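You operate a simulated robot arm through the tools that you are given. There is no shell and no other tool. Be economical: measure what you need, move in short steps, check, and stop when the job is done.

Carry out the task below with a simulated two-armed robot. There is one attempt and no reset: what you move stays moved.

Task
Polish the dull patch off the brass pan.
Fine: dab the polishing block in the polish tin, hold the pan while you rub, put the block back and set the pan on the place mat. Set down upright: polishing block. What is to be rubbed or washed off counts as gone when no trace of it is left.

Only the result counts: the job must be done as asked and must still hold three seconds after the hand-in. Knocking over, shifting, dropping, spilling or breaking anything else fails it.

Robot
Two 7-joint arms with two-finger parallel grippers on one trunk, on a base that drives. Base frame: it is fixed to the floor where the robot stands at the start and does not move with it; the origin is under the middle of the robot, x ahead of it, y to its left, z up. Readings come in mm, rad, newtons and seconds.
The left shoulder is at the start at [60, 143, 926], the right one opposite. With the tool pointing down near the work surface each hand reaches from about 320 to 740 mm from the robot's upright axis, wherever it stands, measured 20 degrees to its own side. Places, roughly: place mat [600, -200, 700]; polish tin [800, 200, 700]. Payload 1.57 kg a hand.
Tool frame (each hand has its own): the origin (TCP) lies between the finger pads and is the grasp point; the fingertips stand 30 mm ahead of it; z points along the fingers, y is the line along which they close. Largest opening 110 mm; finger width 24, thickness 12; the body of the gripper, 48 by 112 mm, starts 78 mm behind the TCP.
Orientation is that of the tool frame in the base frame, as a unit quaternion [w, x, y, z]. With the fingers straight down and closing along the base's y, the tool's x points along the base's -x, its y along +y and its z along -z.

Tools
- The arms move only by the tool apply_moves. It takes "left_rows", "right_rows" or both (then of equal length, played together; a hand with none holds still); each is a list of rows, each an object (a shift or turn left out is 0, a gripper value left out holds the last) with "dp": the shift along the tool's x, y, z in mm, a list of three; "rotation": the turn, a rotation vector about the tool's x, y, z in rad, a list of three. In form: [{"dp": [x, y, z], "rotation": [rx, ry, rz]}, ...]. A call has 1 to 12 rows; each row is the pose to reach, as a shift and turn from the pose commanded when the call began, along the tool's axes at that moment. "left_jaw" and "right_jaw" are, for a hand that has rows, the opening, from 0 (shut) to 1 (fully open), set as the call begins (left out, the last holds). A row lasts 0.2 s, in which the tool goes at most 50 mm and 0.15 rad; a call with a longer step from one row to the next is refused whole, and so is a gripper value outside its range. A pose out of reach is approached as far as the arm can. The call stops where the force on the tool passes 40 N (or 10 N more than at its start, if that is more) or the arm is blocked; 0.2 s more then pass. Each finger travels about 45 mm/s and halts on what it meets, pressing with about 23 N; the grip force reading is that of the motor and also rises with nothing between the fingers. The clock runs only during rows and for 0.2 s after the last one: add rows that repeat a pose to give the fingers time. The reply holds the time, the measured pose of the TCP, the force on the tool along the base axes, the opening and the grip force, in the units named above and with some noise, with the torque about the TCP (base axes, N m) and any sound that the robot's microphone picked up.
- Cameras (640 x 400 px; columns grow to the right, rows downward): "scene" is now at [43.3, -10.6, 1532.8]; the picture's right is [-0.17, -0.99, 0.00], its down [-0.77, 0.13, -0.63] and it looks along [0.62, -0.11, -0.78] (base axes); focal length 260 px, centre (320, 200). "left" rides on the left gripper at [70, -16, -141] in its tool frame; the picture's right is [0.23, 0.97, 0.00], its down [-0.86, 0.20, -0.48] and it looks along [-0.47, 0.11, 0.88] (tool axes); focal length 222 px, centre (320, 200). "right" rides on the right gripper at [70, 16, -141] in its tool frame; the picture's right is [-0.23, 0.97, 0.00], its down [-0.85, -0.20, -0.48] and it looks along [-0.47, -0.11, 0.88] (tool axes); focal length 222 px, centre (320, 200).
- capture(camera): a new picture of that camera. It takes no simulated time.
- move_column(by): slides the trunk up (or, below 0, down) by that many mm; the arms and the scene camera ride with it, the base frame stays. It gives what a move gives, with no picture.
- steer(legs): drives the robot by 1 to 6 legs, each [ahead, left, turn to the left] in mm, mm and rad, along the robot's own axes; the way and the turn of a leg run together, so that a leg with both is an arc; at most 1500 mm and 3.142 rad a leg. The arms and the cameras ride along, it lands a little off, and it stops where it bumps. It gives what a move gives.
- aim_head(pan, tilt): turns the head with the scene camera to pan (to the left, within 1.501 rad either way) and tilt (down, from -0.506 to 1.204), counted from straight ahead of the robot. It gives what a move gives.
- locate(camera, pixels): for up to 12 pixels [column, row] of the newest picture of that camera ("zoom" is the newest enlarged one), the place [x, y, z] in the base frame of the surface seen there, good to about 2 mm. It takes no simulated time.
- inspect(camera, box): a new picture of the part [left, top, right, bottom] of that camera's present view, enlarged. It takes no simulated time.
- hand_in(): hands the job in; it is judged then, once.

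Work in short steps. Measure before you move; look again where a grasp or a placing could have gone wrong, and mend it. You have 80 turns and 78 pictures in all, those below and enlarged ones among them. Open the grippers and draw the arms clear of the work before you hand the job in, unless the task says otherwise; then end with one line.

The tools are called after ">>>" as a command line: name --argument value ..., lists and objects as JSON in quotes. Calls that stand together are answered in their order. apply_moves: Moves the arms, as the interface text tells. Its arguments: {"type":"object","properties":{"left_rows":{"type":"array","items":{"type":"object","properties":{"dp":{"type":"array","items":{"type":"number"}},"rotation":{"type":"array","items":{"type":"number"}}}}},"left_jaw":{"type":"number"},"right_rows":{"type":"array","items":{"type":"object","properties":{"dp":{"type":"array","items":{"type":"number"}},"rotation":{"type":"array","items":{"type":"number"}}}}},"right_jaw":{"type":"number"}},"required":[]} The other tools are called the same way: move_column (by) slides the trunk up or down; steer (legs) drives the base; aim_head (pan, tilt) turns the head that bears the scene camera; capture (camera) takes a picture; locate (camera, pixels) gives the place of the surface under pixels of a picture; inspect (camera, box) takes an enlarged picture of a part of a camera's view; hand_in () hands the job in.

At the start:

```text
clock: 0.0
left_tool_pos: [511.4, 214.8, 981.2]
left_tcp_rot: [-0.001, -0.001, 1.0, 0.0]
left_wrist_force: [-0.8, 0.0, 0.0]
left_wrist_torque: [0.01, -0.05, -0.04]
left_width: 109.9
left_grasp_force: 0.1
right_tool_pos: [500.7, -181.2, 1045.4]
right_tcp_rot: [0.0, 0.0, 1.0, 0.0]
right_wrist_force: [-0.3, 0.3, 0.1]
right_wrist_torque: [-0.02, 0.01, 0.02]
right_width: 110.0
right_grasp_force: 0.1
trunk travel left (down, up): [-525.0, 65.0]
robot x, y, heading: [-0.7, -3.7, -0.003]
head pan, tilt: [-0.171, 0.895]
```

scene: 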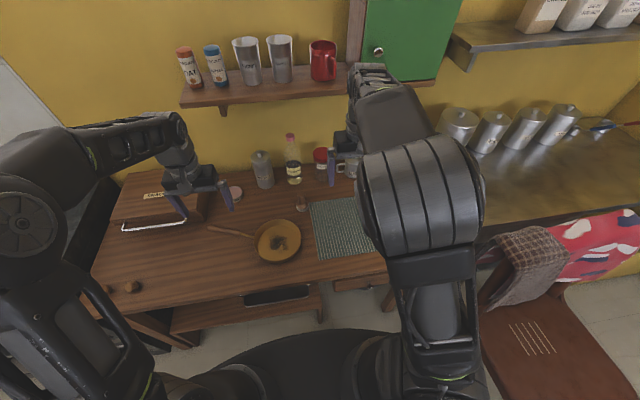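
right: 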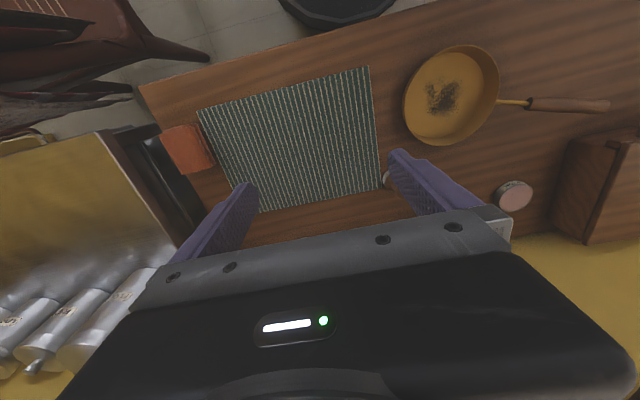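
left: 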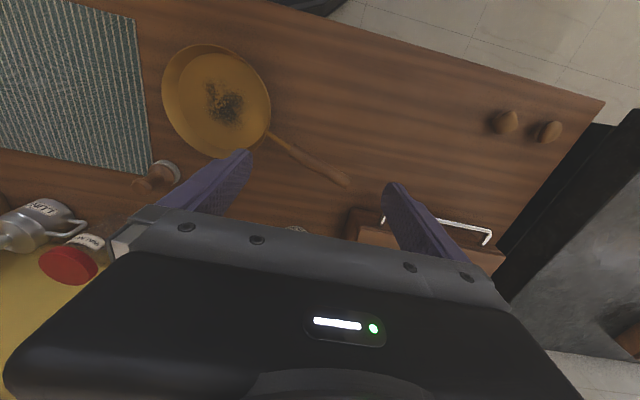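

The pan is near scene (278,240), and the tin and a knobbed block seem to be near (235,192) and (302,203). I enlarge these to identify them.

>>> inspect --camera "scene" --box '[190, 140, 400, 270]'

>>> inspect --camera "left" --box '[60, 30, 380, 230]'

>>> locate --camera "left" --pixels '[[150, 184], [170, 170], [216, 100], [205, 80], [225, 120], [162, 80], [272, 90], [210, 45], [215, 157], [290, 150], [345, 180], [270, 130]]'

>>> locate --camera "right" --pixels '[[513, 187], [515, 205], [500, 190], [530, 192], [440, 95], [525, 103], [605, 106], [205, 110], [366, 70], [380, 190], [262, 210], [190, 148]]'

```text
3.05 times, centred on (295, 205) of scene
```

zoom: 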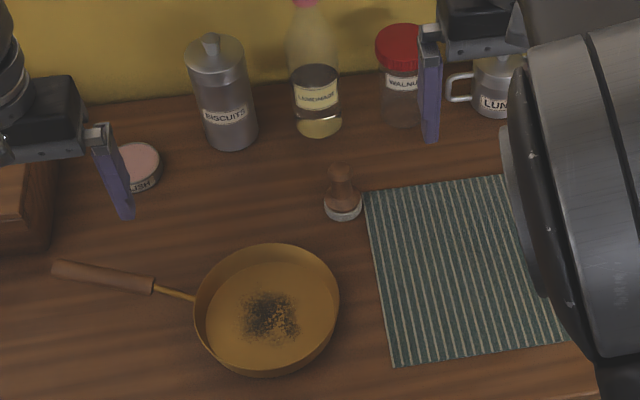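

```text
2.00 times, centred on (220, 130) of left
```

zoom: 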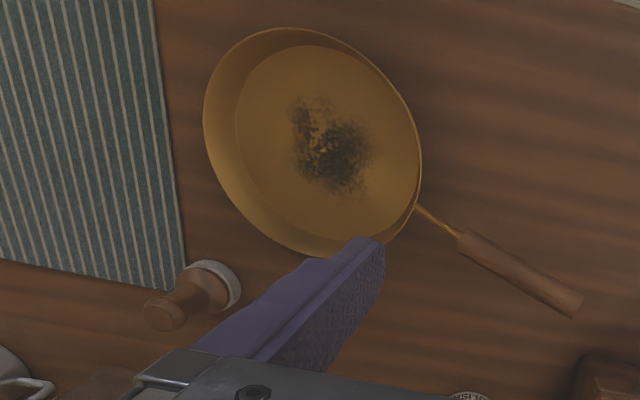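

```text
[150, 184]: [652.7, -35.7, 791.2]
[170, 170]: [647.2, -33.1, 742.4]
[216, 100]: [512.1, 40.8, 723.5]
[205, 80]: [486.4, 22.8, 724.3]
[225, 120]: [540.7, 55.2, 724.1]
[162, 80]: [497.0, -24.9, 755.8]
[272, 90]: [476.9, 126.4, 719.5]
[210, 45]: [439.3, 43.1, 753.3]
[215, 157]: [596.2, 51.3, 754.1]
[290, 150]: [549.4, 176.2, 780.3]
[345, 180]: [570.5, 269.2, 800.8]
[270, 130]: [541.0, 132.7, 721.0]
```

```text
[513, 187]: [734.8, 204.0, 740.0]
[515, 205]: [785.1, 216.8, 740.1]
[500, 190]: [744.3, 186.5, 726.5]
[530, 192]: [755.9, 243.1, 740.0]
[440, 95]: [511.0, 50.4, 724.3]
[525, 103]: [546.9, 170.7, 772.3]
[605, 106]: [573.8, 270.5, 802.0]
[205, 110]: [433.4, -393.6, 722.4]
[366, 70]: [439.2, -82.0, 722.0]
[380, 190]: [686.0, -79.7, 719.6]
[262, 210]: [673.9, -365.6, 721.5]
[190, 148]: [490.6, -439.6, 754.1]
```

The block (knob, pale felt foot) is at about (648,-35), the tin at (760,212) with its top at z 740, and the pan at about (517,42). I zoom in on the block and tin to measure them.

>>> inspect --camera "scene" --box '[272, 180, 336, 220]'

>>> locate --camera "zoom" --pixels '[[300, 160], [300, 190], [300, 220], [300, 250], [300, 280], [300, 305], [300, 320], [250, 290], [360, 280], [280, 150], [320, 150], [300, 135]]'

>>> inspect --camera "right" --box '[480, 165, 560, 215]'

>>> locate --camera "zoom" --pixels '[[270, 145], [270, 240], [170, 240], [370, 240], [270, 200], [270, 300], [140, 210], [400, 210], [300, 330]]'

```text
10.00 times, centred on (304, 200) of scene
```

zoom: 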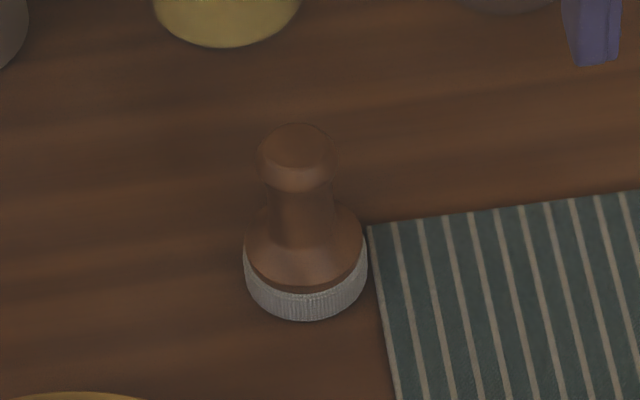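

```text
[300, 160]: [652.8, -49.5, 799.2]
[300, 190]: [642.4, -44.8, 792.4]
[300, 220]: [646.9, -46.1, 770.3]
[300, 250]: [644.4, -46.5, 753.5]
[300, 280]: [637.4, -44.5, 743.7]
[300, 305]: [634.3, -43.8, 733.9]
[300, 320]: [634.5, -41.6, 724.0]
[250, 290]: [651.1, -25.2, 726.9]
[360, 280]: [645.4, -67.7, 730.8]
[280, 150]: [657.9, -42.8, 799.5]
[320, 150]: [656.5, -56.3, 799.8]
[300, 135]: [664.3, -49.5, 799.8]
```

```text
8.00 times, centred on (520, 190) of right
```

zoom: 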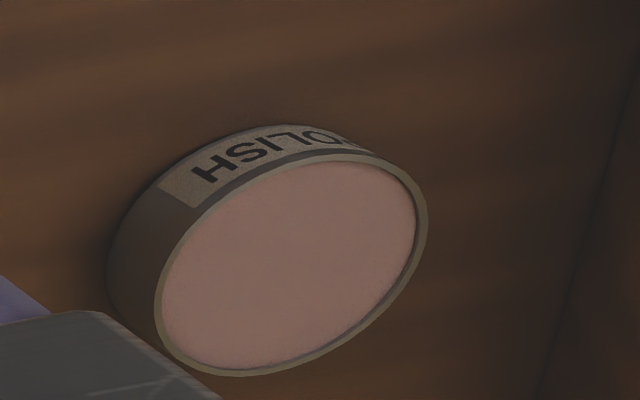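

```text
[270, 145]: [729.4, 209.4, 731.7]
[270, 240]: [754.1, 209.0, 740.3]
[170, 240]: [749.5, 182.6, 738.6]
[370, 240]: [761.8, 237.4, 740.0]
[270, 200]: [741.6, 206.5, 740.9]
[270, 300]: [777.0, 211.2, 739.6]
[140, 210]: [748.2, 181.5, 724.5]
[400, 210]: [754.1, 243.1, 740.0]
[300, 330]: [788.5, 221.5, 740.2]
```

The tin centre is about (764,214,740), and the block axis about (655,-47) with its top at z 800 and foot radius 22. I check the table front edge against the base to see how far I can drive.

>>> locate --camera "scene" --pixels '[[160, 315], [200, 300], [300, 285], [370, 274], [260, 352], [320, 335], [360, 335], [200, 330], [300, 325], [340, 322], [100, 270], [132, 287]]'

>>> capture --camera "scene"

```text
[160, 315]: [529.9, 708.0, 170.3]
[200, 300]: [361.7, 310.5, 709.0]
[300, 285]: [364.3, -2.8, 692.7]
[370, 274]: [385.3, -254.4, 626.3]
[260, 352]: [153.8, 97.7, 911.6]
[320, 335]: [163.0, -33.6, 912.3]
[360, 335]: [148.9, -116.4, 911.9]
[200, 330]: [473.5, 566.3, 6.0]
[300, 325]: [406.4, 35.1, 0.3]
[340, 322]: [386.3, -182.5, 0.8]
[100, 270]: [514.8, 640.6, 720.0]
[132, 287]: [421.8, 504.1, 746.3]
```

```text
70 pictures are left
```

scene: 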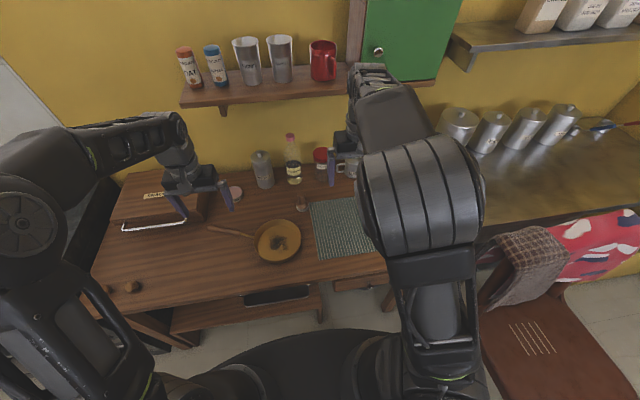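

The table's front edge is at x≈362, and the tin lies just beyond reach. I drive left, then a little ahead, with the hands held high and nothing in them.

>>> steer --legs '[[0, 250, 0], [70, 0, 0]]'

>>> capture --camera "scene"

```text
clock: 2.5
left_tool_pos: [581.1, 474.0, 979.9]
left_tcp_rot: [-0.001, -0.002, 1.0, 0.0]
left_wrist_force: [0.1, 0.7, 0.2]
left_wrist_torque: [0.03, 0.0, 0.02]
left_width: 109.9
left_grasp_force: 0.1
right_tool_pos: [572.7, 75.8, 1044.7]
right_tcp_rot: [-0.001, -0.002, 1.0, -0.001]
right_wrist_force: [0.7, 0.2, -0.6]
right_wrist_torque: [-0.01, 0.03, -0.01]
right_width: 110.1
right_grasp_force: 0.0
trunk travel left (down, up): [-525.0, 65.0]
robot x, y, heading: [68.8, 254.8, 0.008]
head pan, tilt: [-0.171, 0.895]
```

```text
69 pictures are left
```

scene: 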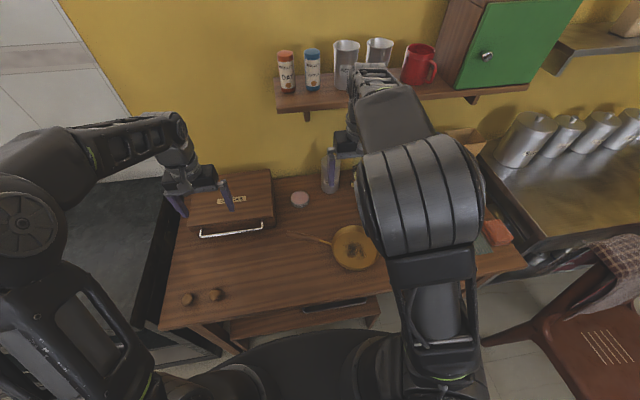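

Drive went as asked. I check the wall shelf and the bottles around the tin for clearance, then go above the block.

>>> locate --camera "scene" --pixels '[[300, 108], [300, 102], [345, 100], [280, 90], [330, 155], [330, 185], [299, 199], [255, 180], [268, 185], [232, 200], [335, 200], [470, 95]]'

>>> apply_moves --right_rows '[{"dp": [-25, -40, 30]}, {"dp": [-50, -75, 60]}, {"dp": [-75, -105, 90]}, {"dp": [-82, -123, 120]}]' --right_jaw 1

>>> capture --camera "right"

```text
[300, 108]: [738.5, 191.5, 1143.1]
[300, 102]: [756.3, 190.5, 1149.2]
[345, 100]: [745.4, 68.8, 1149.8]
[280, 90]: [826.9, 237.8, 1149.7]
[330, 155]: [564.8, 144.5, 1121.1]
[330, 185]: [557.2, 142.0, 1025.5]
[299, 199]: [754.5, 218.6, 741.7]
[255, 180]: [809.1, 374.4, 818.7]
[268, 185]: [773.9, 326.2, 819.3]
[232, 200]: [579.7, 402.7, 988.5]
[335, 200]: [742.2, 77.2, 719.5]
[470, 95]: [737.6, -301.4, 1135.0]
```

```text
refused: row 1 steps farther than a row can; nothing moved
```

```text
68 pictures are left
```

right: 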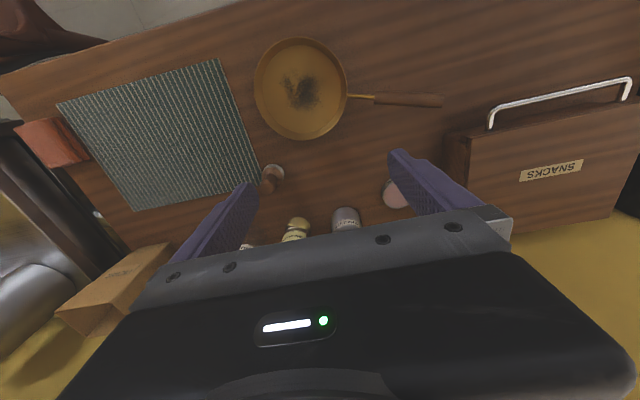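

The shelf's front edge is x≈738, underside about z 1130, so I check how tall the wrist stands above the TCP. I also go to above the block with smaller steps.

>>> locate --camera "scene" --pixels '[[370, 68], [360, 85], [350, 70], [390, 80], [345, 130], [345, 145], [355, 105], [395, 100], [420, 125], [180, 120], [170, 150], [185, 180]]'

>>> apply_moves --right_rows '[{"dp": [-16, -25, 24]}, {"dp": [-32, -50, 48]}, {"dp": [-48, -74, 72]}, {"dp": [-64, -98, 96]}, {"dp": [-82, -123, 120]}]' --right_jaw 1

>>> capture --camera "right"

>>> capture --camera "scene"

```text
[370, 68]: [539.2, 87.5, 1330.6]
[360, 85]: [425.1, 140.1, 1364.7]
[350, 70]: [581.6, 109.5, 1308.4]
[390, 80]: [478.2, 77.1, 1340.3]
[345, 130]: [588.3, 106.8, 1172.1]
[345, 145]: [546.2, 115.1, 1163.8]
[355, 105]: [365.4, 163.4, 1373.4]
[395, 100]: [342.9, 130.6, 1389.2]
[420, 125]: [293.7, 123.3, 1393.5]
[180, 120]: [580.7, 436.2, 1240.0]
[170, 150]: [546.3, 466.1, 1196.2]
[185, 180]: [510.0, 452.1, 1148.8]
```

```text
clock: 3.7
left_tool_pos: [581.0, 473.0, 980.6]
left_tcp_rot: [0.0, -0.002, 1.0, 0.001]
left_wrist_force: [0.1, 0.0, 0.1]
left_wrist_torque: [-0.02, 0.0, 0.0]
left_width: 110.1
left_grasp_force: 0.1
right_tool_pos: [604.2, 2.3, 948.9]
right_tcp_rot: [0.0, -0.002, 1.0, 0.0]
right_wrist_force: [0.2, 1.3, -0.1]
right_wrist_torque: [0.01, 0.0, 0.02]
right_width: 110.0
right_grasp_force: 0.1
right hand out of reach, approached as far as the arm can: row 3, 4, 5
trunk travel left (down, up): [-525.0, 65.0]
robot x, y, heading: [71.2, 254.4, 0.003]
head pan, tilt: [-0.171, 0.895]
```

```text
67 pictures are left
```

right: 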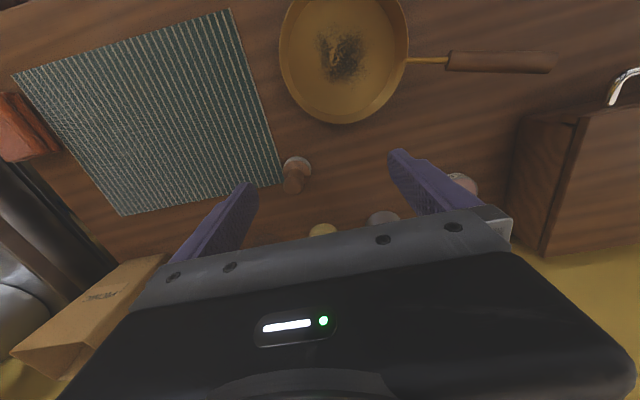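

```text
66 pictures are left
```

scene: 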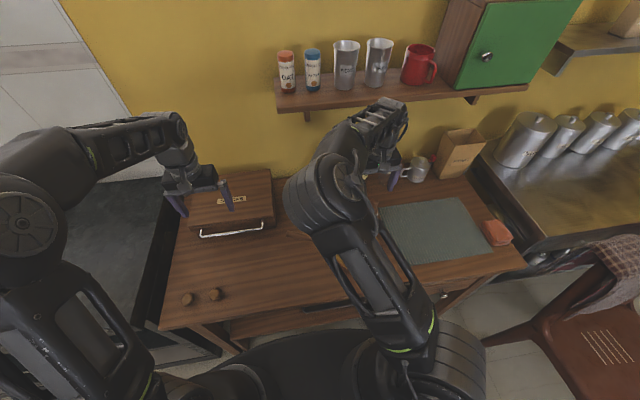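

At height the reach is shorter, since the wrist stands about 285 mm above the TCP. Leaning the hand back 0.3 rad gives more reach and clears the shelf, so I tilt and see the pose.

>>> apply_moves --right_rows '[{"rotation": [0, -0.1, 0]}, {"rotation": [0, -0.2, 0]}, {"rotation": [0, -0.3, 0]}, {"rotation": [0, -0.3, 0]}]'

```text
clock: 4.7
left_tool_pos: [580.1, 472.3, 980.6]
left_tcp_rot: [0.0, -0.002, 1.0, 0.0]
left_wrist_force: [-0.4, -0.2, 0.0]
left_wrist_torque: [0.0, 0.01, -0.01]
left_width: 110.3
left_grasp_force: 0.0
right_tool_pos: [603.8, 2.6, 948.7]
right_tcp_rot: [0.15, -0.002, 0.989, 0.001]
right_wrist_force: [-0.4, -0.1, 0.1]
right_wrist_torque: [0.0, -0.01, 0.02]
right_width: 110.0
right_grasp_force: 0.0
trunk travel left (down, up): [-525.0, 65.0]
robot x, y, heading: [68.5, 259.1, 0.002]
head pan, tilt: [-0.171, 0.895]
```

The tilt was achieved at (604,2.6,949). I now go above the block at z≈870 and look.

>>> apply_moves --right_rows '[{"dp": [-6, -13, 23]}, {"dp": [-12.5, -26, 46]}, {"dp": [-19, -39, 69]}, {"dp": [-25.3, -51, 90.5]}, {"dp": [-25.3, -51, 90.5]}]'

>>> capture --camera "right"

```text
clock: 5.9
left_tool_pos: [579.7, 473.1, 981.7]
left_tcp_rot: [0.0, -0.002, 1.0, 0.0]
left_wrist_force: [0.5, 0.4, 0.0]
left_wrist_torque: [-0.02, 0.01, 0.02]
left_width: 110.0
left_grasp_force: 0.1
right_tool_pos: [630.7, -20.3, 901.4]
right_tcp_rot: [0.15, -0.002, 0.989, 0.001]
right_wrist_force: [0.0, -0.5, -0.1]
right_wrist_torque: [0.02, -0.02, -0.03]
right_width: 110.2
right_grasp_force: 0.0
right hand out of reach, approached as far as the arm can: row 3, 4, 5
trunk travel left (down, up): [-525.0, 65.0]
robot x, y, heading: [67.6, 257.0, 0.006]
head pan, tilt: [-0.171, 0.895]
```

```text
65 pictures are left
```

right: 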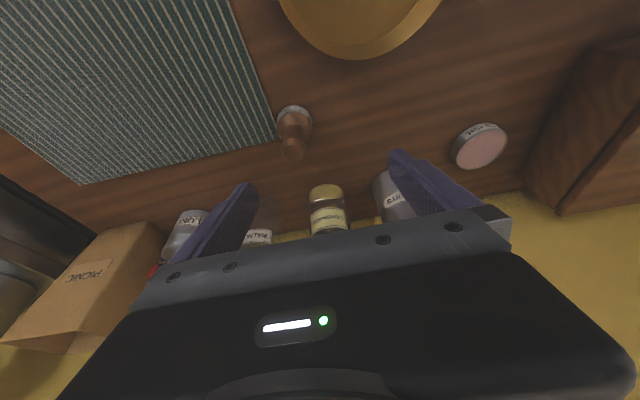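

The reach is still clipped at (631,-20,901), so a lower hand relative to the shoulder should reach further. I raise the trunk fully, then descend.

>>> move_column --by 60

>>> apply_moves --right_rows '[{"dp": [12, 0, 38]}, {"dp": [24, 0, 76]}, {"dp": [28, -14, 108]}, {"dp": [10, -29, 112]}, {"dp": [10, -29, 112]}]'

```text
clock: 6.9
left_tool_pos: [579.9, 472.4, 1039.8]
left_tcp_rot: [0.0, -0.002, 1.0, 0.0]
left_wrist_force: [0.4, 0.2, 0.1]
left_wrist_torque: [-0.01, 0.0, 0.01]
left_width: 110.2
left_grasp_force: 0.2
right_tool_pos: [631.1, -20.9, 961.8]
right_tcp_rot: [0.149, -0.001, 0.989, 0.0]
right_wrist_force: [0.6, 0.2, -0.4]
right_wrist_torque: [0.0, -0.01, -0.03]
right_width: 109.9
right_grasp_force: 0.1
trunk travel left (down, up): [-585.0, 5.0]
robot x, y, heading: [66.8, 252.5, 0.002]
head pan, tilt: [-0.171, 0.895]
```

```text
clock: 8.1
left_tool_pos: [578.6, 473.2, 1040.6]
left_tcp_rot: [0.0, -0.001, 1.0, 0.0]
left_wrist_force: [-0.1, -0.2, -0.3]
left_wrist_torque: [0.04, -0.01, 0.01]
left_width: 110.2
left_grasp_force: 0.2
right_tool_pos: [623.6, -6.2, 910.9]
right_tcp_rot: [0.151, -0.002, 0.989, 0.0]
right_wrist_force: [-0.1, -0.4, -0.4]
right_wrist_torque: [0.01, 0.0, -0.02]
right_width: 110.1
right_grasp_force: 0.0
right hand out of reach, approached as far as the arm can: row 1, 2, 3, 4, 5
trunk travel left (down, up): [-585.0, 5.0]
robot x, y, heading: [72.7, 255.7, 0.003]
head pan, tilt: [-0.171, 0.895]
```

Straight down was also refused, so this is a joint limit of the present arm shape rather than distance. I look at the arm.

>>> capture --camera "scene"

```text
64 pictures are left
```

scene: 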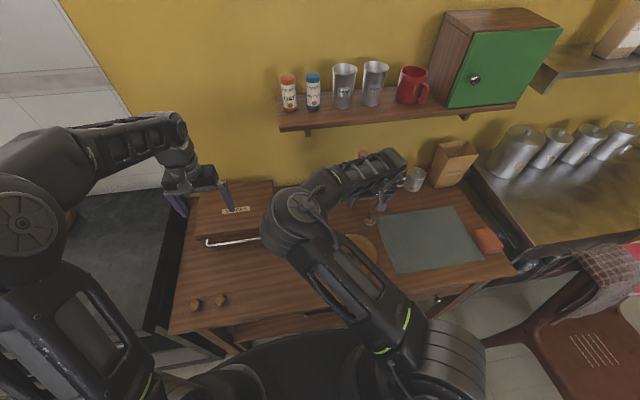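

The elbow has swung inward. I bring the right hand back toward its starting place relative to the robot, untilted, to see if the arm recovers its shape, before lowering there.

>>> apply_moves --right_rows '[{"dp": [7, 17, -12], "rotation": [0, 0.06, 0]}, {"dp": [14, 33, -25], "rotation": [0, 0.12, 0]}, {"dp": [20, 50, -37], "rotation": [0, 0.18, 0]}, {"dp": [27, 67, -50], "rotation": [0, 0.24, 0]}, {"dp": [34, 83, -62], "rotation": [0, 0.3, 0]}, {"dp": [34, 83, -62], "rotation": [0, 0.3, 0]}]'

>>> capture --camera "scene"

```text
clock: 9.5
left_tool_pos: [580.9, 472.5, 1040.2]
left_tcp_rot: [0.0, -0.002, 1.0, 0.0]
left_wrist_force: [0.2, 0.2, -0.1]
left_wrist_torque: [-0.02, 0.02, 0.0]
left_width: 110.2
left_grasp_force: 0.0
right_tool_pos: [574.1, 80.6, 962.9]
right_tcp_rot: [0.0, -0.001, 1.0, 0.0]
right_wrist_force: [-1.5, 0.4, 0.5]
right_wrist_torque: [0.0, 0.0, -0.01]
right_width: 110.2
right_grasp_force: 0.0
trunk travel left (down, up): [-585.0, 5.0]
robot x, y, heading: [66.8, 260.6, 0.006]
head pan, tilt: [-0.171, 0.895]
```

```text
63 pictures are left
```

scene: 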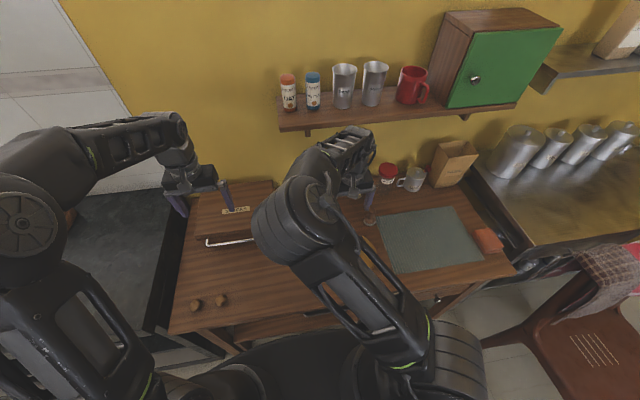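

The elbow remains inward at this height. The arm was well-shaped with the hand high relative to the shoulder, so I raise the hand and then lower the trunk instead.

>>> apply_moves --right_rows '[{"dp": [0, 0, -40]}, {"dp": [0, 0, -80]}, {"dp": [0, 0, -120]}, {"dp": [0, 0, -140]}, {"dp": [0, 0, -140]}]'

>>> capture --camera "scene"

```text
clock: 10.7
left_tool_pos: [580.5, 472.8, 1041.2]
left_tcp_rot: [0.0, -0.002, 1.0, 0.0]
left_wrist_force: [0.3, 0.3, -0.2]
left_wrist_torque: [-0.01, 0.0, 0.01]
left_width: 109.9
left_grasp_force: 0.0
right_tool_pos: [574.0, 79.4, 1106.4]
right_tcp_rot: [0.001, -0.002, 1.0, 0.0]
right_wrist_force: [0.4, 0.8, -0.3]
right_wrist_torque: [-0.02, 0.02, -0.02]
right_width: 109.9
right_grasp_force: 0.1
trunk travel left (down, up): [-585.0, 5.0]
robot x, y, heading: [69.4, 258.3, 0.004]
head pan, tilt: [-0.171, 0.895]
```

```text
62 pictures are left
```

scene: 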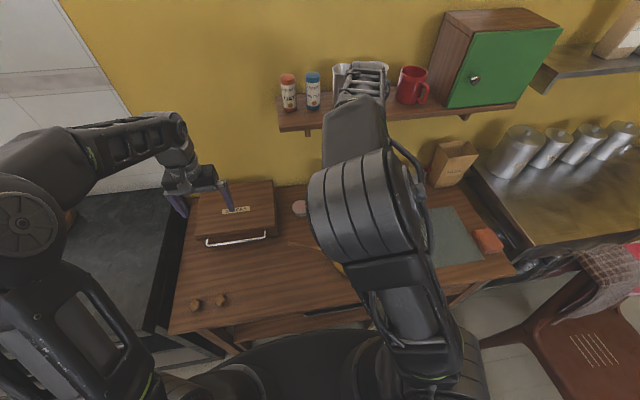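

Raising restored the shape, and the failures came when going right beyond about rel y −230. I test descending here and going forward at rel y ≈ −180, all in free air at z ≥ 850.

>>> apply_moves --right_rows '[{"dp": [0, 0, 45]}, {"dp": [0, 0, 90]}, {"dp": [0, 0, 135]}, {"dp": [0, 0, 180]}, {"dp": [0, 0, 220]}, {"dp": [0, 0, 250]}, {"dp": [-40, 0, 250]}, {"dp": [-80, 0, 250]}, {"dp": [-120, 0, 250]}, {"dp": [-120, 0, 250]}]'

>>> capture --camera "scene"

```text
clock: 12.9
left_tool_pos: [579.7, 472.3, 1042.0]
left_tcp_rot: [0.0, -0.002, 1.0, 0.0]
left_wrist_force: [-0.1, -0.1, -0.4]
left_wrist_torque: [-0.02, 0.0, 0.02]
left_width: 110.0
left_grasp_force: 0.0
right_tool_pos: [635.8, 109.0, 877.9]
right_tcp_rot: [0.001, -0.002, 1.0, 0.0]
right_wrist_force: [0.1, 0.0, -0.2]
right_wrist_torque: [0.01, 0.01, 0.01]
right_width: 110.1
right_grasp_force: 0.0
right hand out of reach, approached as far as the arm can: row 7, 8, 9, 10
trunk travel left (down, up): [-585.0, 5.0]
robot x, y, heading: [68.4, 254.9, 0.003]
head pan, tilt: [-0.171, 0.895]
```

```text
61 pictures are left
```

scene: 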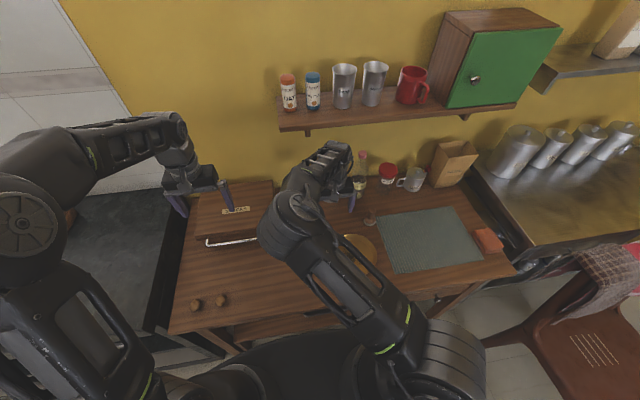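

Descent works but going forward is limited at x≈636. I test whether yawing the tool (the block is round, so any yaw serves) frees the joint: +0.6 about tool z, then forward.

>>> apply_moves --right_rows '[{"rotation": [0, 0, 0.14]}, {"rotation": [0, 0, 0.28]}, {"rotation": [0, 0, 0.42]}, {"rotation": [0, 0, 0.56]}, {"rotation": [0, 0, 0.7]}, {"dp": [-30, 0, 0], "rotation": [0, 0, 0.7]}, {"dp": [-60, 0, 0], "rotation": [0, 0, 0.7]}, {"dp": [-60, 0, 0], "rotation": [0, 0, 0.7]}]'

>>> capture --camera "scene"

```text
clock: 14.7
left_tool_pos: [579.9, 472.4, 1041.2]
left_tcp_rot: [0.0, -0.002, 1.0, 0.0]
left_wrist_force: [0.5, 0.2, 0.2]
left_wrist_torque: [0.03, -0.01, 0.01]
left_width: 109.9
left_grasp_force: 0.1
right_tool_pos: [651.2, 128.8, 896.7]
right_tcp_rot: [0.0, 0.341, 0.94, 0.0]
right_wrist_force: [1.0, 0.3, 0.2]
right_wrist_torque: [0.01, 0.0, -0.02]
right_width: 110.2
right_grasp_force: 0.1
right hand out of reach, approached as far as the arm can: row 6, 7, 8
trunk travel left (down, up): [-585.0, 5.0]
robot x, y, heading: [67.8, 252.8, 0.004]
head pan, tilt: [-0.171, 0.895]
```

```text
60 pictures are left
```

scene: 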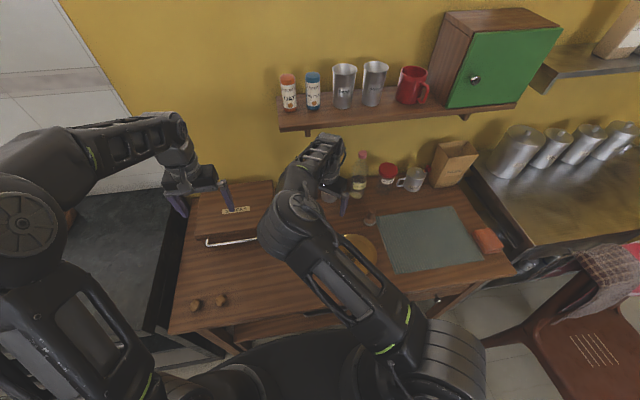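

Yaw does not help; the right elbow has folded inward while the left arm's elbow is outward. I test the left arm's reach in free air: lower, move right and forward over the open table.

>>> apply_moves --left_rows '[{"dp": [0, -40, 20]}, {"dp": [0, -80, 40]}, {"dp": [0, -120, 60]}, {"dp": [0, -160, 80]}, {"dp": [0, -160, 120]}, {"dp": [0, -160, 160]}, {"dp": [-40, -160, 160]}, {"dp": [-80, -160, 160]}, {"dp": [-120, -160, 160]}, {"dp": [-140, -160, 160]}]' --right_rows '[{"dp": [0, -10, -20]}, {"dp": [0, -20, -40]}, {"dp": [10, -30, -60]}, {"dp": [20, -30, -80]}, {"dp": [30, -30, -100]}, {"dp": [40, -30, -120]}, {"dp": [50, -30, -140]}, {"dp": [60, -30, -160]}, {"dp": [60, -30, -180]}, {"dp": [60, -30, -200]}]'

>>> capture --camera "scene"

```text
clock: 16.9
left_tool_pos: [721.9, 314.9, 879.7]
left_tcp_rot: [0.0, -0.001, 1.0, 0.0]
left_wrist_force: [0.9, -1.1, 0.3]
left_wrist_torque: [-0.01, -0.01, 0.0]
left_width: 110.0
left_grasp_force: 0.0
right_tool_pos: [583.9, 144.8, 1093.7]
right_tcp_rot: [0.0, 0.341, 0.94, 0.0]
right_wrist_force: [0.0, 0.2, -0.3]
right_wrist_torque: [0.01, 0.0, 0.0]
right_width: 110.0
right_grasp_force: 0.1
trunk travel left (down, up): [-585.0, 5.0]
robot x, y, heading: [67.8, 258.0, 0.001]
head pan, tilt: [-0.171, 0.895]
```

```text
59 pictures are left
```

scene: 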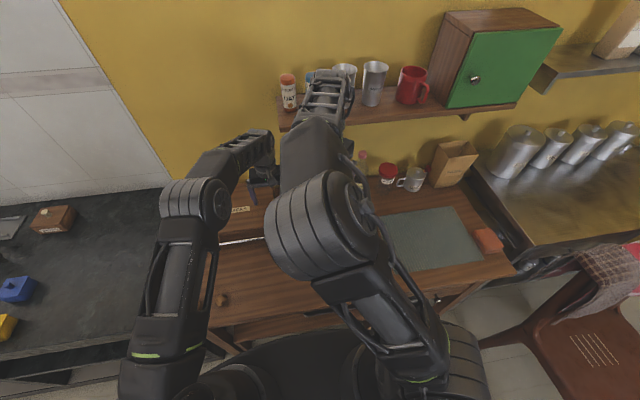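

The left arm reaches well, so it will carry the block. To get the right elbow outward I wind the right tool's yaw toward the wrist's limit, which should force the arm to swivel.

>>> apply_moves --right_rows '[{"rotation": [0, 0, -0.145]}, {"rotation": [0, 0, -0.29]}, {"rotation": [0, 0, -0.435]}, {"rotation": [0, 0, -0.58]}, {"rotation": [0, 0, -0.725]}, {"rotation": [0, 0, -0.87]}, {"rotation": [0, 0, -1.015]}, {"rotation": [0, 0, -1.16]}, {"rotation": [0, 0, -1.305]}, {"rotation": [0, 0, -1.45]}, {"rotation": [0, 0, -1.595]}, {"rotation": [0, 0, -1.74]}]'

>>> apply_moves --right_rows '[{"rotation": [0, 0, -0.145]}, {"rotation": [0, 0, -0.29]}, {"rotation": [0, 0, -0.435]}, {"rotation": [0, 0, -0.58]}, {"rotation": [0, 0, -0.725]}, {"rotation": [0, 0, -0.87]}, {"rotation": [0, 0, -1.015]}, {"rotation": [0, 0, -1.16]}, {"rotation": [0, 0, -1.305]}, {"rotation": [0, 0, -1.45]}, {"rotation": [0, 0, -1.595]}, {"rotation": [0, 0, -1.74]}]'

>>> capture --camera "scene"

```text
clock: 19.5
left_tool_pos: [721.7, 314.4, 879.8]
left_tcp_rot: [0.001, -0.002, 1.0, 0.0]
left_wrist_force: [0.5, 0.3, 0.0]
left_wrist_torque: [0.0, 0.02, -0.02]
left_width: 109.9
left_grasp_force: 0.0
right_tool_pos: [583.9, 146.8, 1093.3]
right_tcp_rot: [0.0, -0.499, 0.867, -0.001]
right_wrist_force: [-0.4, -1.0, 0.0]
right_wrist_torque: [-0.01, 0.0, 0.0]
right_width: 110.0
right_grasp_force: 0.0
trunk travel left (down, up): [-585.0, 5.0]
robot x, y, heading: [72.0, 254.0, -0.001]
head pan, tilt: [-0.171, 0.895]
```

```text
clock: 22.1
left_tool_pos: [721.2, 312.9, 879.8]
left_tcp_rot: [0.0, -0.002, 1.0, 0.001]
left_wrist_force: [0.3, -0.8, 0.1]
left_wrist_torque: [-0.01, 0.0, -0.02]
left_width: 110.3
left_grasp_force: 0.0
right_tool_pos: [583.1, 145.8, 1093.9]
right_tcp_rot: [0.0, 0.984, -0.177, 0.0]
right_wrist_force: [0.7, 0.0, 0.7]
right_wrist_torque: [-0.01, 0.0, 0.01]
right_width: 109.8
right_grasp_force: 0.1
trunk travel left (down, up): [-585.0, 5.0]
robot x, y, heading: [70.5, 259.7, 0.008]
head pan, tilt: [-0.171, 0.895]
```

```text
58 pictures are left
```

scene: 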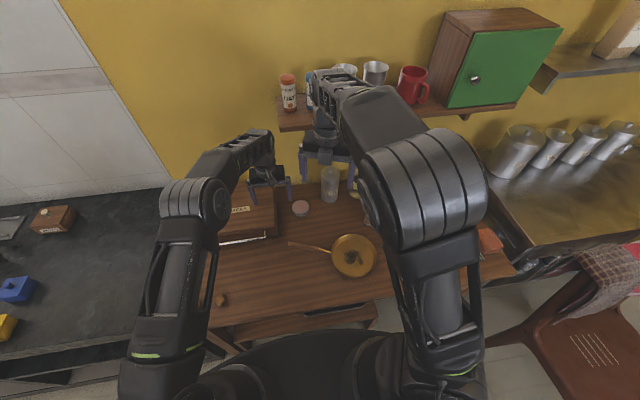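

The elbow has swung outward to (425,185). I wind a bit more, then descend partway to see it keep outward.

>>> apply_moves --right_rows '[{"rotation": [0, 0, -0.14]}, {"rotation": [0, 0, -0.28]}, {"rotation": [0, 0, -0.42]}, {"rotation": [0, 0, -0.56]}, {"dp": [0, 0, 30], "rotation": [0, 0, -0.56]}, {"dp": [0, 0, 60], "rotation": [0, 0, -0.56]}, {"dp": [0, 0, 90], "rotation": [0, 0, -0.56]}, {"dp": [0, 0, 120], "rotation": [0, 0, -0.56]}]'

>>> capture --camera "scene"

```text
clock: 23.9
left_tool_pos: [721.2, 313.2, 880.4]
left_tcp_rot: [0.0, -0.001, 1.0, 0.0]
left_wrist_force: [-0.9, 1.2, 1.1]
left_wrist_torque: [0.02, -0.01, 0.0]
left_width: 109.9
left_grasp_force: 0.1
right_tool_pos: [539.3, 176.8, 989.3]
right_tcp_rot: [0.01, 0.995, 0.095, 0.006]
right_wrist_force: [0.3, -0.5, 0.8]
right_wrist_torque: [0.0, -0.03, -0.01]
right_width: 110.2
right_grasp_force: 0.0
right hand out of reach, approached as far as the arm can: row 4, 5, 6, 7, 8
trunk travel left (down, up): [-585.0, 5.0]
robot x, y, heading: [68.4, 253.9, 0.007]
head pan, tilt: [-0.171, 0.895]
```

```text
57 pictures are left
```

scene: 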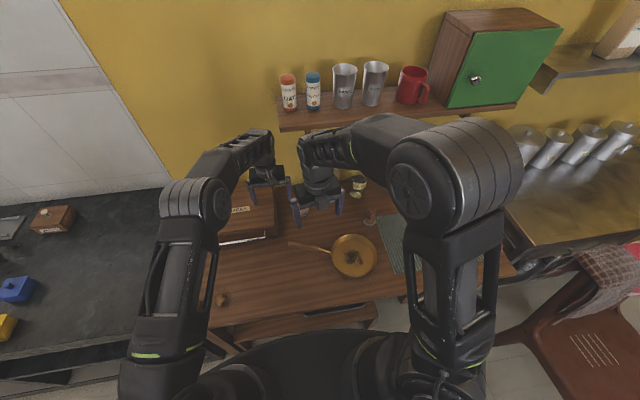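

The elbow is well outward. I unwind the yaw by 3.33 rad back to the standard orientation and check the elbow stays.

>>> apply_moves --right_rows '[{"rotation": [0, 0, 0.14]}, {"rotation": [0, 0, 0.28]}, {"rotation": [0, 0, 0.42]}, {"rotation": [0, 0, 0.56]}, {"rotation": [0, 0, 0.7]}, {"rotation": [0, 0, 0.84]}, {"rotation": [0, 0, 0.98]}, {"rotation": [0, 0, 1.12]}, {"rotation": [0, 0, 1.26]}, {"rotation": [0, 0, 1.4]}, {"rotation": [0, 0, 1.54]}, {"rotation": [0, 0, 1.67]}]'

>>> apply_moves --right_rows '[{"rotation": [0, 0, 0.14]}, {"rotation": [0, 0, 0.28]}, {"rotation": [0, 0, 0.42]}, {"rotation": [0, 0, 0.56]}, {"rotation": [0, 0, 0.7]}, {"rotation": [0, 0, 0.84]}, {"rotation": [0, 0, 0.98]}, {"rotation": [0, 0, 1.12]}, {"rotation": [0, 0, 1.26]}, {"rotation": [0, 0, 1.4]}, {"rotation": [0, 0, 1.54]}, {"rotation": [0, 0, 1.66]}]'

>>> capture --camera "scene"

```text
clock: 26.5
left_tool_pos: [722.1, 314.3, 880.1]
left_tcp_rot: [0.0, -0.002, 1.0, 0.0]
left_wrist_force: [0.2, -0.4, -0.8]
left_wrist_torque: [0.01, 0.02, -0.04]
left_width: 110.0
left_grasp_force: 0.0
right_tool_pos: [539.5, 177.3, 993.4]
right_tcp_rot: [0.0, 0.741, -0.671, 0.0]
right_wrist_force: [0.2, -0.6, -0.4]
right_wrist_torque: [-0.01, -0.02, 0.01]
right_width: 109.8
right_grasp_force: 0.0
trunk travel left (down, up): [-585.0, 5.0]
robot x, y, heading: [67.9, 253.8, 0.003]
head pan, tilt: [-0.171, 0.895]
```

```text
clock: 29.1
left_tool_pos: [721.3, 314.2, 881.3]
left_tcp_rot: [0.0, -0.001, 1.0, 0.001]
left_wrist_force: [-0.2, 0.5, 0.7]
left_wrist_torque: [0.01, 0.04, 0.02]
left_width: 110.0
left_grasp_force: 0.1
right_tool_pos: [539.2, 175.6, 992.1]
right_tcp_rot: [0.001, -0.005, 1.0, 0.0]
right_wrist_force: [0.2, 0.0, 1.1]
right_wrist_torque: [0.02, 0.0, 0.0]
right_width: 110.2
right_grasp_force: 0.0
trunk travel left (down, up): [-585.0, 5.0]
robot x, y, heading: [68.0, 257.6, 0.002]
head pan, tilt: [-0.171, 0.895]
```

```text
56 pictures are left
```

scene: 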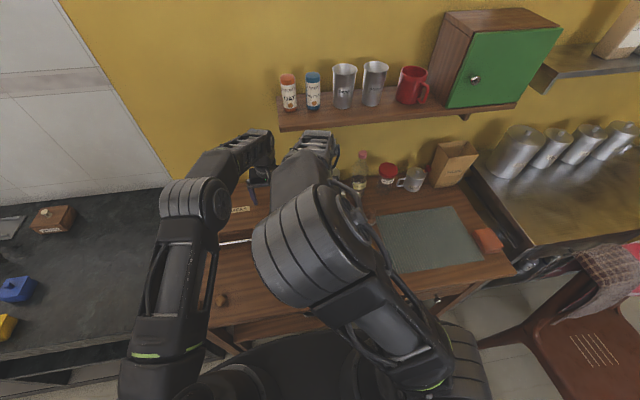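

The elbow follows the tool yaw, so I will work the right hand at yaw about −2.9 (closing still along y, elbow outward). I wind back and move toward above the block to test reach.

>>> apply_moves --right_rows '[{"rotation": [0, 0, -0.145]}, {"rotation": [0, 0, -0.29]}, {"rotation": [0, 0, -0.435]}, {"rotation": [0, 0, -0.58]}, {"rotation": [0, 0, -0.725]}, {"rotation": [0, 0, -0.87]}, {"rotation": [0, 0, -1.015]}, {"rotation": [0, 0, -1.16]}, {"rotation": [0, 0, -1.305]}, {"rotation": [0, 0, -1.45]}, {"rotation": [0, 0, -1.595]}, {"rotation": [0, 0, -1.74]}]'

>>> apply_moves --right_rows '[{"dp": [25, -3, 8], "rotation": [0, 0, -0.145]}, {"dp": [50, -7, 15], "rotation": [0, 0, -0.29]}, {"dp": [75, -10, 22], "rotation": [0, 0, -0.435]}, {"dp": [100, -13, 30], "rotation": [0, 0, -0.58]}, {"dp": [125, -17, 38], "rotation": [0, 0, -0.725]}, {"dp": [150, -20, 45], "rotation": [0, 0, -0.87]}, {"dp": [175, -23, 52], "rotation": [0, 0, -1.015]}, {"dp": [197, -27, 60], "rotation": [0, 0, -1.16]}, {"dp": [197, -27, 60], "rotation": [0, 0, -1.16]}]'

>>> capture --camera "scene"

>>> capture --camera "right"

```text
clock: 31.7
left_tool_pos: [720.8, 313.8, 880.1]
left_tcp_rot: [0.0, -0.001, 1.0, 0.0]
left_wrist_force: [0.2, 0.2, 0.4]
left_wrist_torque: [0.04, -0.02, 0.01]
left_width: 110.1
left_grasp_force: 0.0
right_tool_pos: [539.4, 177.4, 991.9]
right_tcp_rot: [0.0, 0.769, -0.639, 0.001]
right_wrist_force: [-0.9, 0.1, 0.7]
right_wrist_torque: [-0.01, -0.01, 0.01]
right_width: 110.2
right_grasp_force: 0.1
trunk travel left (down, up): [-585.0, 5.0]
robot x, y, heading: [72.8, 257.8, 0.007]
head pan, tilt: [-0.171, 0.895]
```

```text
clock: 33.7
left_tool_pos: [721.9, 314.9, 879.5]
left_tcp_rot: [-0.001, -0.002, 1.0, 0.0]
left_wrist_force: [0.7, -0.3, -0.7]
left_wrist_torque: [0.03, -0.03, -0.01]
left_width: 109.8
left_grasp_force: 0.0
right_tool_pos: [537.5, 48.3, 983.3]
right_tcp_rot: [0.003, 0.993, -0.114, 0.0]
right_wrist_force: [0.4, 0.1, -0.3]
right_wrist_torque: [0.01, 0.01, 0.01]
right_width: 110.0
right_grasp_force: 0.0
right hand out of reach, approached as far as the arm can: row 6, 7, 8, 9
trunk travel left (down, up): [-585.0, 5.0]
robot x, y, heading: [71.3, 254.7, 0.001]
head pan, tilt: [-0.171, 0.895]
```

```text
55 pictures are left
```

scene: 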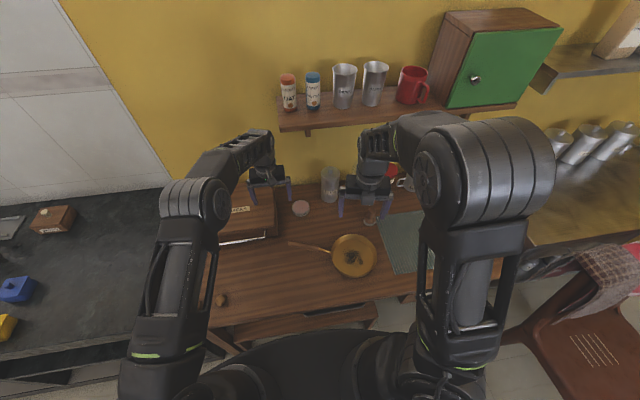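

```text
54 pictures are left
```

right: 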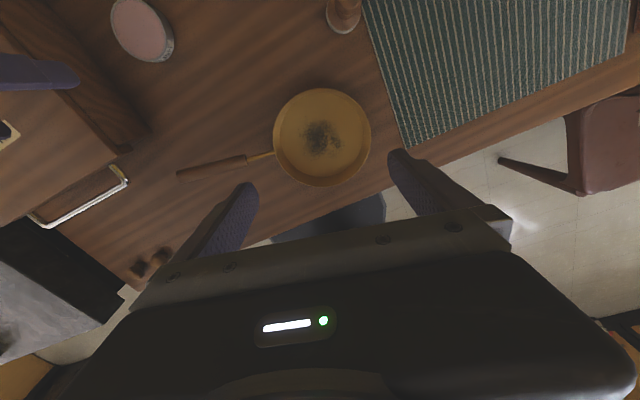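

Now the wrist yaw saturates; a mid-range yaw of about −1.7 (closing along x) should leave slack both ways. I unwind by 1.2 and head toward the block.

>>> apply_moves --right_rows '[{"rotation": [0, 0, 0.14]}, {"rotation": [0, 0, 0.28]}, {"rotation": [0, 0, 0.42]}, {"rotation": [0, 0, 0.56]}, {"rotation": [0, 0, 0.7]}, {"rotation": [0, 0, 0.84]}, {"rotation": [0, 0, 0.98]}, {"rotation": [0, 0, 1.1]}, {"rotation": [0, 0, 1.2]}]'

>>> apply_moves --right_rows '[{"dp": [21, -14, 17]}, {"dp": [42, -28, 34]}, {"dp": [63, -42, 50]}, {"dp": [84, -56, 66]}, {"dp": [105.6, -69, 83]}, {"dp": [105.6, -69, 83]}]'

>>> capture --camera "scene"

```text
clock: 35.7
left_tool_pos: [721.4, 312.6, 879.8]
left_tcp_rot: [0.0, -0.002, 1.0, 0.0]
left_wrist_force: [-0.2, 0.7, 0.6]
left_wrist_torque: [0.02, 0.02, -0.01]
left_width: 110.0
left_grasp_force: 0.0
right_tool_pos: [534.4, 44.6, 982.6]
right_tcp_rot: [0.001, 0.755, -0.655, 0.001]
right_wrist_force: [-0.5, -0.2, 0.6]
right_wrist_torque: [0.02, 0.02, -0.01]
right_width: 109.7
right_grasp_force: 0.1
trunk travel left (down, up): [-585.0, 5.0]
robot x, y, heading: [66.8, 254.2, 0.002]
head pan, tilt: [-0.171, 0.895]
```

```text
clock: 37.1
left_tool_pos: [721.6, 314.0, 881.5]
left_tcp_rot: [0.0, -0.001, 1.0, 0.0]
left_wrist_force: [0.7, 0.8, -0.2]
left_wrist_torque: [0.01, 0.0, 0.02]
left_width: 110.1
left_grasp_force: 0.1
right_tool_pos: [574.1, -0.0, 943.7]
right_tcp_rot: [0.0, 0.756, -0.655, 0.0]
right_wrist_force: [0.2, 0.7, -0.4]
right_wrist_torque: [-0.02, 0.0, 0.03]
right_width: 110.1
right_grasp_force: 0.0
right hand out of reach, approached as far as the arm can: row 3, 4, 5, 6
trunk travel left (down, up): [-585.0, 5.0]
robot x, y, heading: [72.6, 254.4, 0.003]
head pan, tilt: [-0.171, 0.895]
```

```text
53 pictures are left
```

scene: 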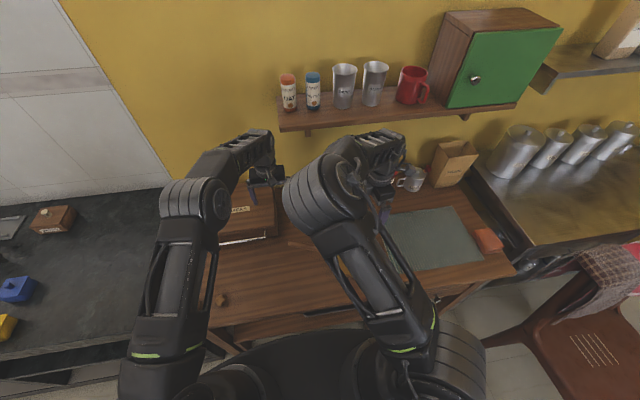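

The right arm's elbow-out form only works for inward positions, so the plan is: left arm does block, tin and rubbing, and the right hand holds the pan's near-right rim at yaw ≈ −2.8. I retract both hands before driving.

>>> apply_moves --left_rows '[{"dp": [15, 0, -5]}, {"dp": [30, 0, -10]}, {"dp": [45, 0, -20]}, {"dp": [60, 0, -30]}, {"dp": [75, 0, -40]}, {"dp": [90, 0, -50]}, {"dp": [105, 0, -60]}, {"dp": [120, 0, -70]}, {"dp": [130, 0, -80]}, {"dp": [130, 0, -80]}]' --right_rows '[{"dp": [-16, 5, -11]}, {"dp": [-32, 10, -23], "rotation": [0, 0, -0.1]}, {"dp": [-50, 16, -35], "rotation": [0, 0, -0.22]}, {"dp": [-68, 22, -47], "rotation": [0, 0, -0.34]}, {"dp": [-86, 28, -59], "rotation": [0, 0, -0.46]}, {"dp": [-104, 34, -71], "rotation": [0, 0, -0.6]}, {"dp": [-122, 40, -83], "rotation": [0, 0, -0.74]}, {"dp": [-142, 46, -95], "rotation": [0, 0, -0.87]}, {"dp": [-164, 52, -106], "rotation": [0, 0, -1.0]}, {"dp": [-164, 52, -106], "rotation": [0, 0, -1.1]}]'

>>> steer --legs '[[0, -245, 0], [20, 0, 0]]'

>>> capture --camera "scene"

```text
clock: 39.3
left_tool_pos: [590.6, 311.0, 960.5]
left_tcp_rot: [0.001, -0.001, 1.0, 0.0]
left_wrist_force: [0.4, 0.5, 0.3]
left_wrist_torque: [0.03, -0.02, 0.02]
left_width: 109.9
left_grasp_force: 0.1
right_tool_pos: [500.7, 154.9, 1046.1]
right_tcp_rot: [-0.001, 0.987, -0.163, 0.001]
right_wrist_force: [0.0, -0.1, 0.0]
right_wrist_torque: [-0.01, 0.0, -0.01]
right_width: 109.7
right_grasp_force: 0.1
trunk travel left (down, up): [-585.0, 5.0]
robot x, y, heading: [69.3, 255.6, 0.004]
head pan, tilt: [-0.171, 0.895]
```

```text
clock: 41.4
left_tool_pos: [613.1, 72.1, 960.5]
left_tcp_rot: [-0.001, -0.004, 1.0, 0.0]
left_wrist_force: [-0.1, -0.6, -0.6]
left_wrist_torque: [0.0, 0.03, 0.02]
left_width: 110.1
left_grasp_force: 0.0
right_tool_pos: [523.3, -82.8, 1045.8]
right_tcp_rot: [0.0, 0.987, -0.161, 0.0]
right_wrist_force: [1.2, 1.4, -0.7]
right_wrist_torque: [0.01, 0.07, 0.01]
right_width: 110.0
right_grasp_force: 0.1
trunk travel left (down, up): [-585.0, 5.0]
robot x, y, heading: [91.0, 14.6, 0.013]
head pan, tilt: [-0.171, 0.895]
```

```text
52 pictures are left
```

scene: 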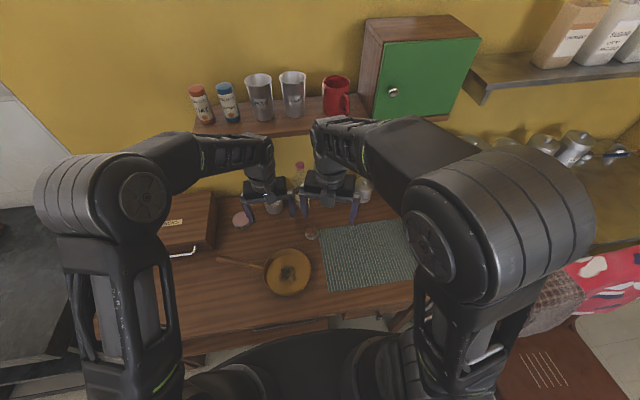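

Both elbows are now out. I pull the right hand back out of the way and bring the left hand, tilted 0.3 rad, to above the block.

>>> apply_moves --right_rows '[{"dp": [-16, 24, 0]}, {"dp": [-32, 48, 0]}, {"dp": [-48, 72, 0]}, {"dp": [-63, 95, 0]}, {"dp": [-63, 95, 0]}]'

>>> apply_moves --left_rows '[{"dp": [-9, -24, 16], "rotation": [0, -0.06, 0]}, {"dp": [-17, -48, 32], "rotation": [0, -0.12, 0]}, {"dp": [-26, -72, 48], "rotation": [0, -0.18, 0]}, {"dp": [-34, -96, 64], "rotation": [0, -0.24, 0]}, {"dp": [-42, -119, 80], "rotation": [0, -0.3, 0]}, {"dp": [-42, -119, 80], "rotation": [0, -0.3, 0]}]' --left_jaw 1

>>> capture --camera "left"

>>> capture --camera "scene"

```text
clock: 42.6
left_tool_pos: [611.0, 71.9, 960.6]
left_tcp_rot: [0.0, -0.004, 1.0, 0.0]
left_wrist_force: [0.2, 0.1, -0.4]
left_wrist_torque: [0.0, 0.02, 0.02]
left_width: 110.0
left_grasp_force: 0.0
right_tool_pos: [433.4, -153.7, 1042.3]
right_tcp_rot: [0.0, 0.987, -0.161, -0.001]
right_wrist_force: [0.0, -0.1, 0.4]
right_wrist_torque: [0.02, 0.02, -0.02]
right_width: 110.0
right_grasp_force: 0.1
trunk travel left (down, up): [-585.0, 5.0]
robot x, y, heading: [86.0, 15.2, 0.013]
head pan, tilt: [-0.171, 0.895]
```

```text
clock: 44.0
left_tool_pos: [653.7, -47.4, 878.6]
left_tcp_rot: [0.149, -0.004, 0.989, 0.001]
left_wrist_force: [0.0, -0.9, -0.3]
left_wrist_torque: [-0.01, 0.0, 0.0]
left_width: 110.0
left_grasp_force: 0.1
right_tool_pos: [434.3, -152.8, 1044.9]
right_tcp_rot: [0.001, 0.987, -0.161, -0.001]
right_wrist_force: [0.9, 1.0, -0.7]
right_wrist_torque: [0.02, 0.03, 0.0]
right_width: 110.1
right_grasp_force: 0.0
trunk travel left (down, up): [-585.0, 5.0]
robot x, y, heading: [87.7, 12.2, 0.005]
head pan, tilt: [-0.171, 0.895]
```

```text
51 pictures are left
```

left: 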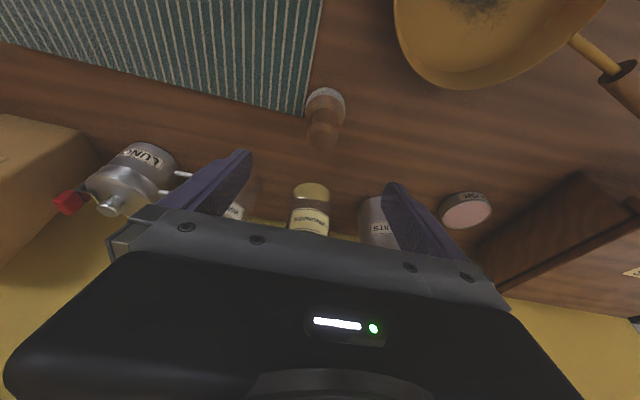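

```text
50 pictures are left
```

scene: 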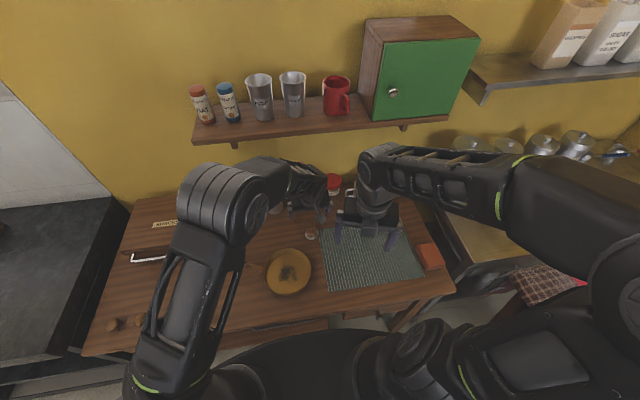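

The left hand arrived above the block; the left picture shows the knob at (322,135) and the felt at (326,95). I measure its place once more.

>>> locate --camera "left" --pixels '[[322, 140], [322, 130], [312, 138], [333, 138], [322, 124], [325, 92], [307, 108], [344, 108], [322, 147], [465, 210], [443, 210], [488, 208]]'

>>> inspect --camera "left" --box '[292, 80, 356, 160]'

```text
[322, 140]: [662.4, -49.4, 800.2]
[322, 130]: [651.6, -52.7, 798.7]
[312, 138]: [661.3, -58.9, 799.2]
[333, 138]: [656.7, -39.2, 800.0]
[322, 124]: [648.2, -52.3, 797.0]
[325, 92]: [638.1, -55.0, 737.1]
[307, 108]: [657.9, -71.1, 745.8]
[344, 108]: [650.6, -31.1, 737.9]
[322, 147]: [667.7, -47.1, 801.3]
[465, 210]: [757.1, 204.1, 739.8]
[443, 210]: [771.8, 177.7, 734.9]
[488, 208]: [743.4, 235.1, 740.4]
```

```text
5.00 times, centred on (324, 120) of left
```

zoom: 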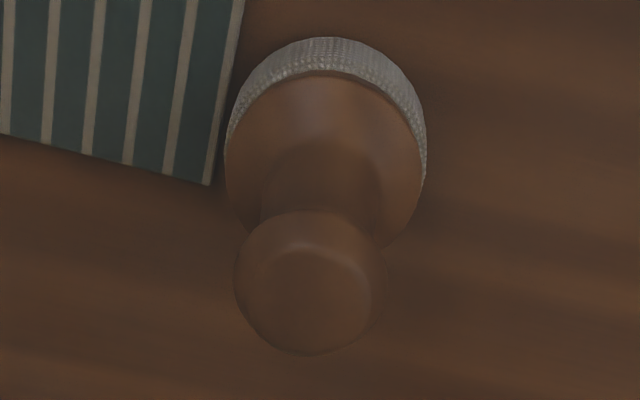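

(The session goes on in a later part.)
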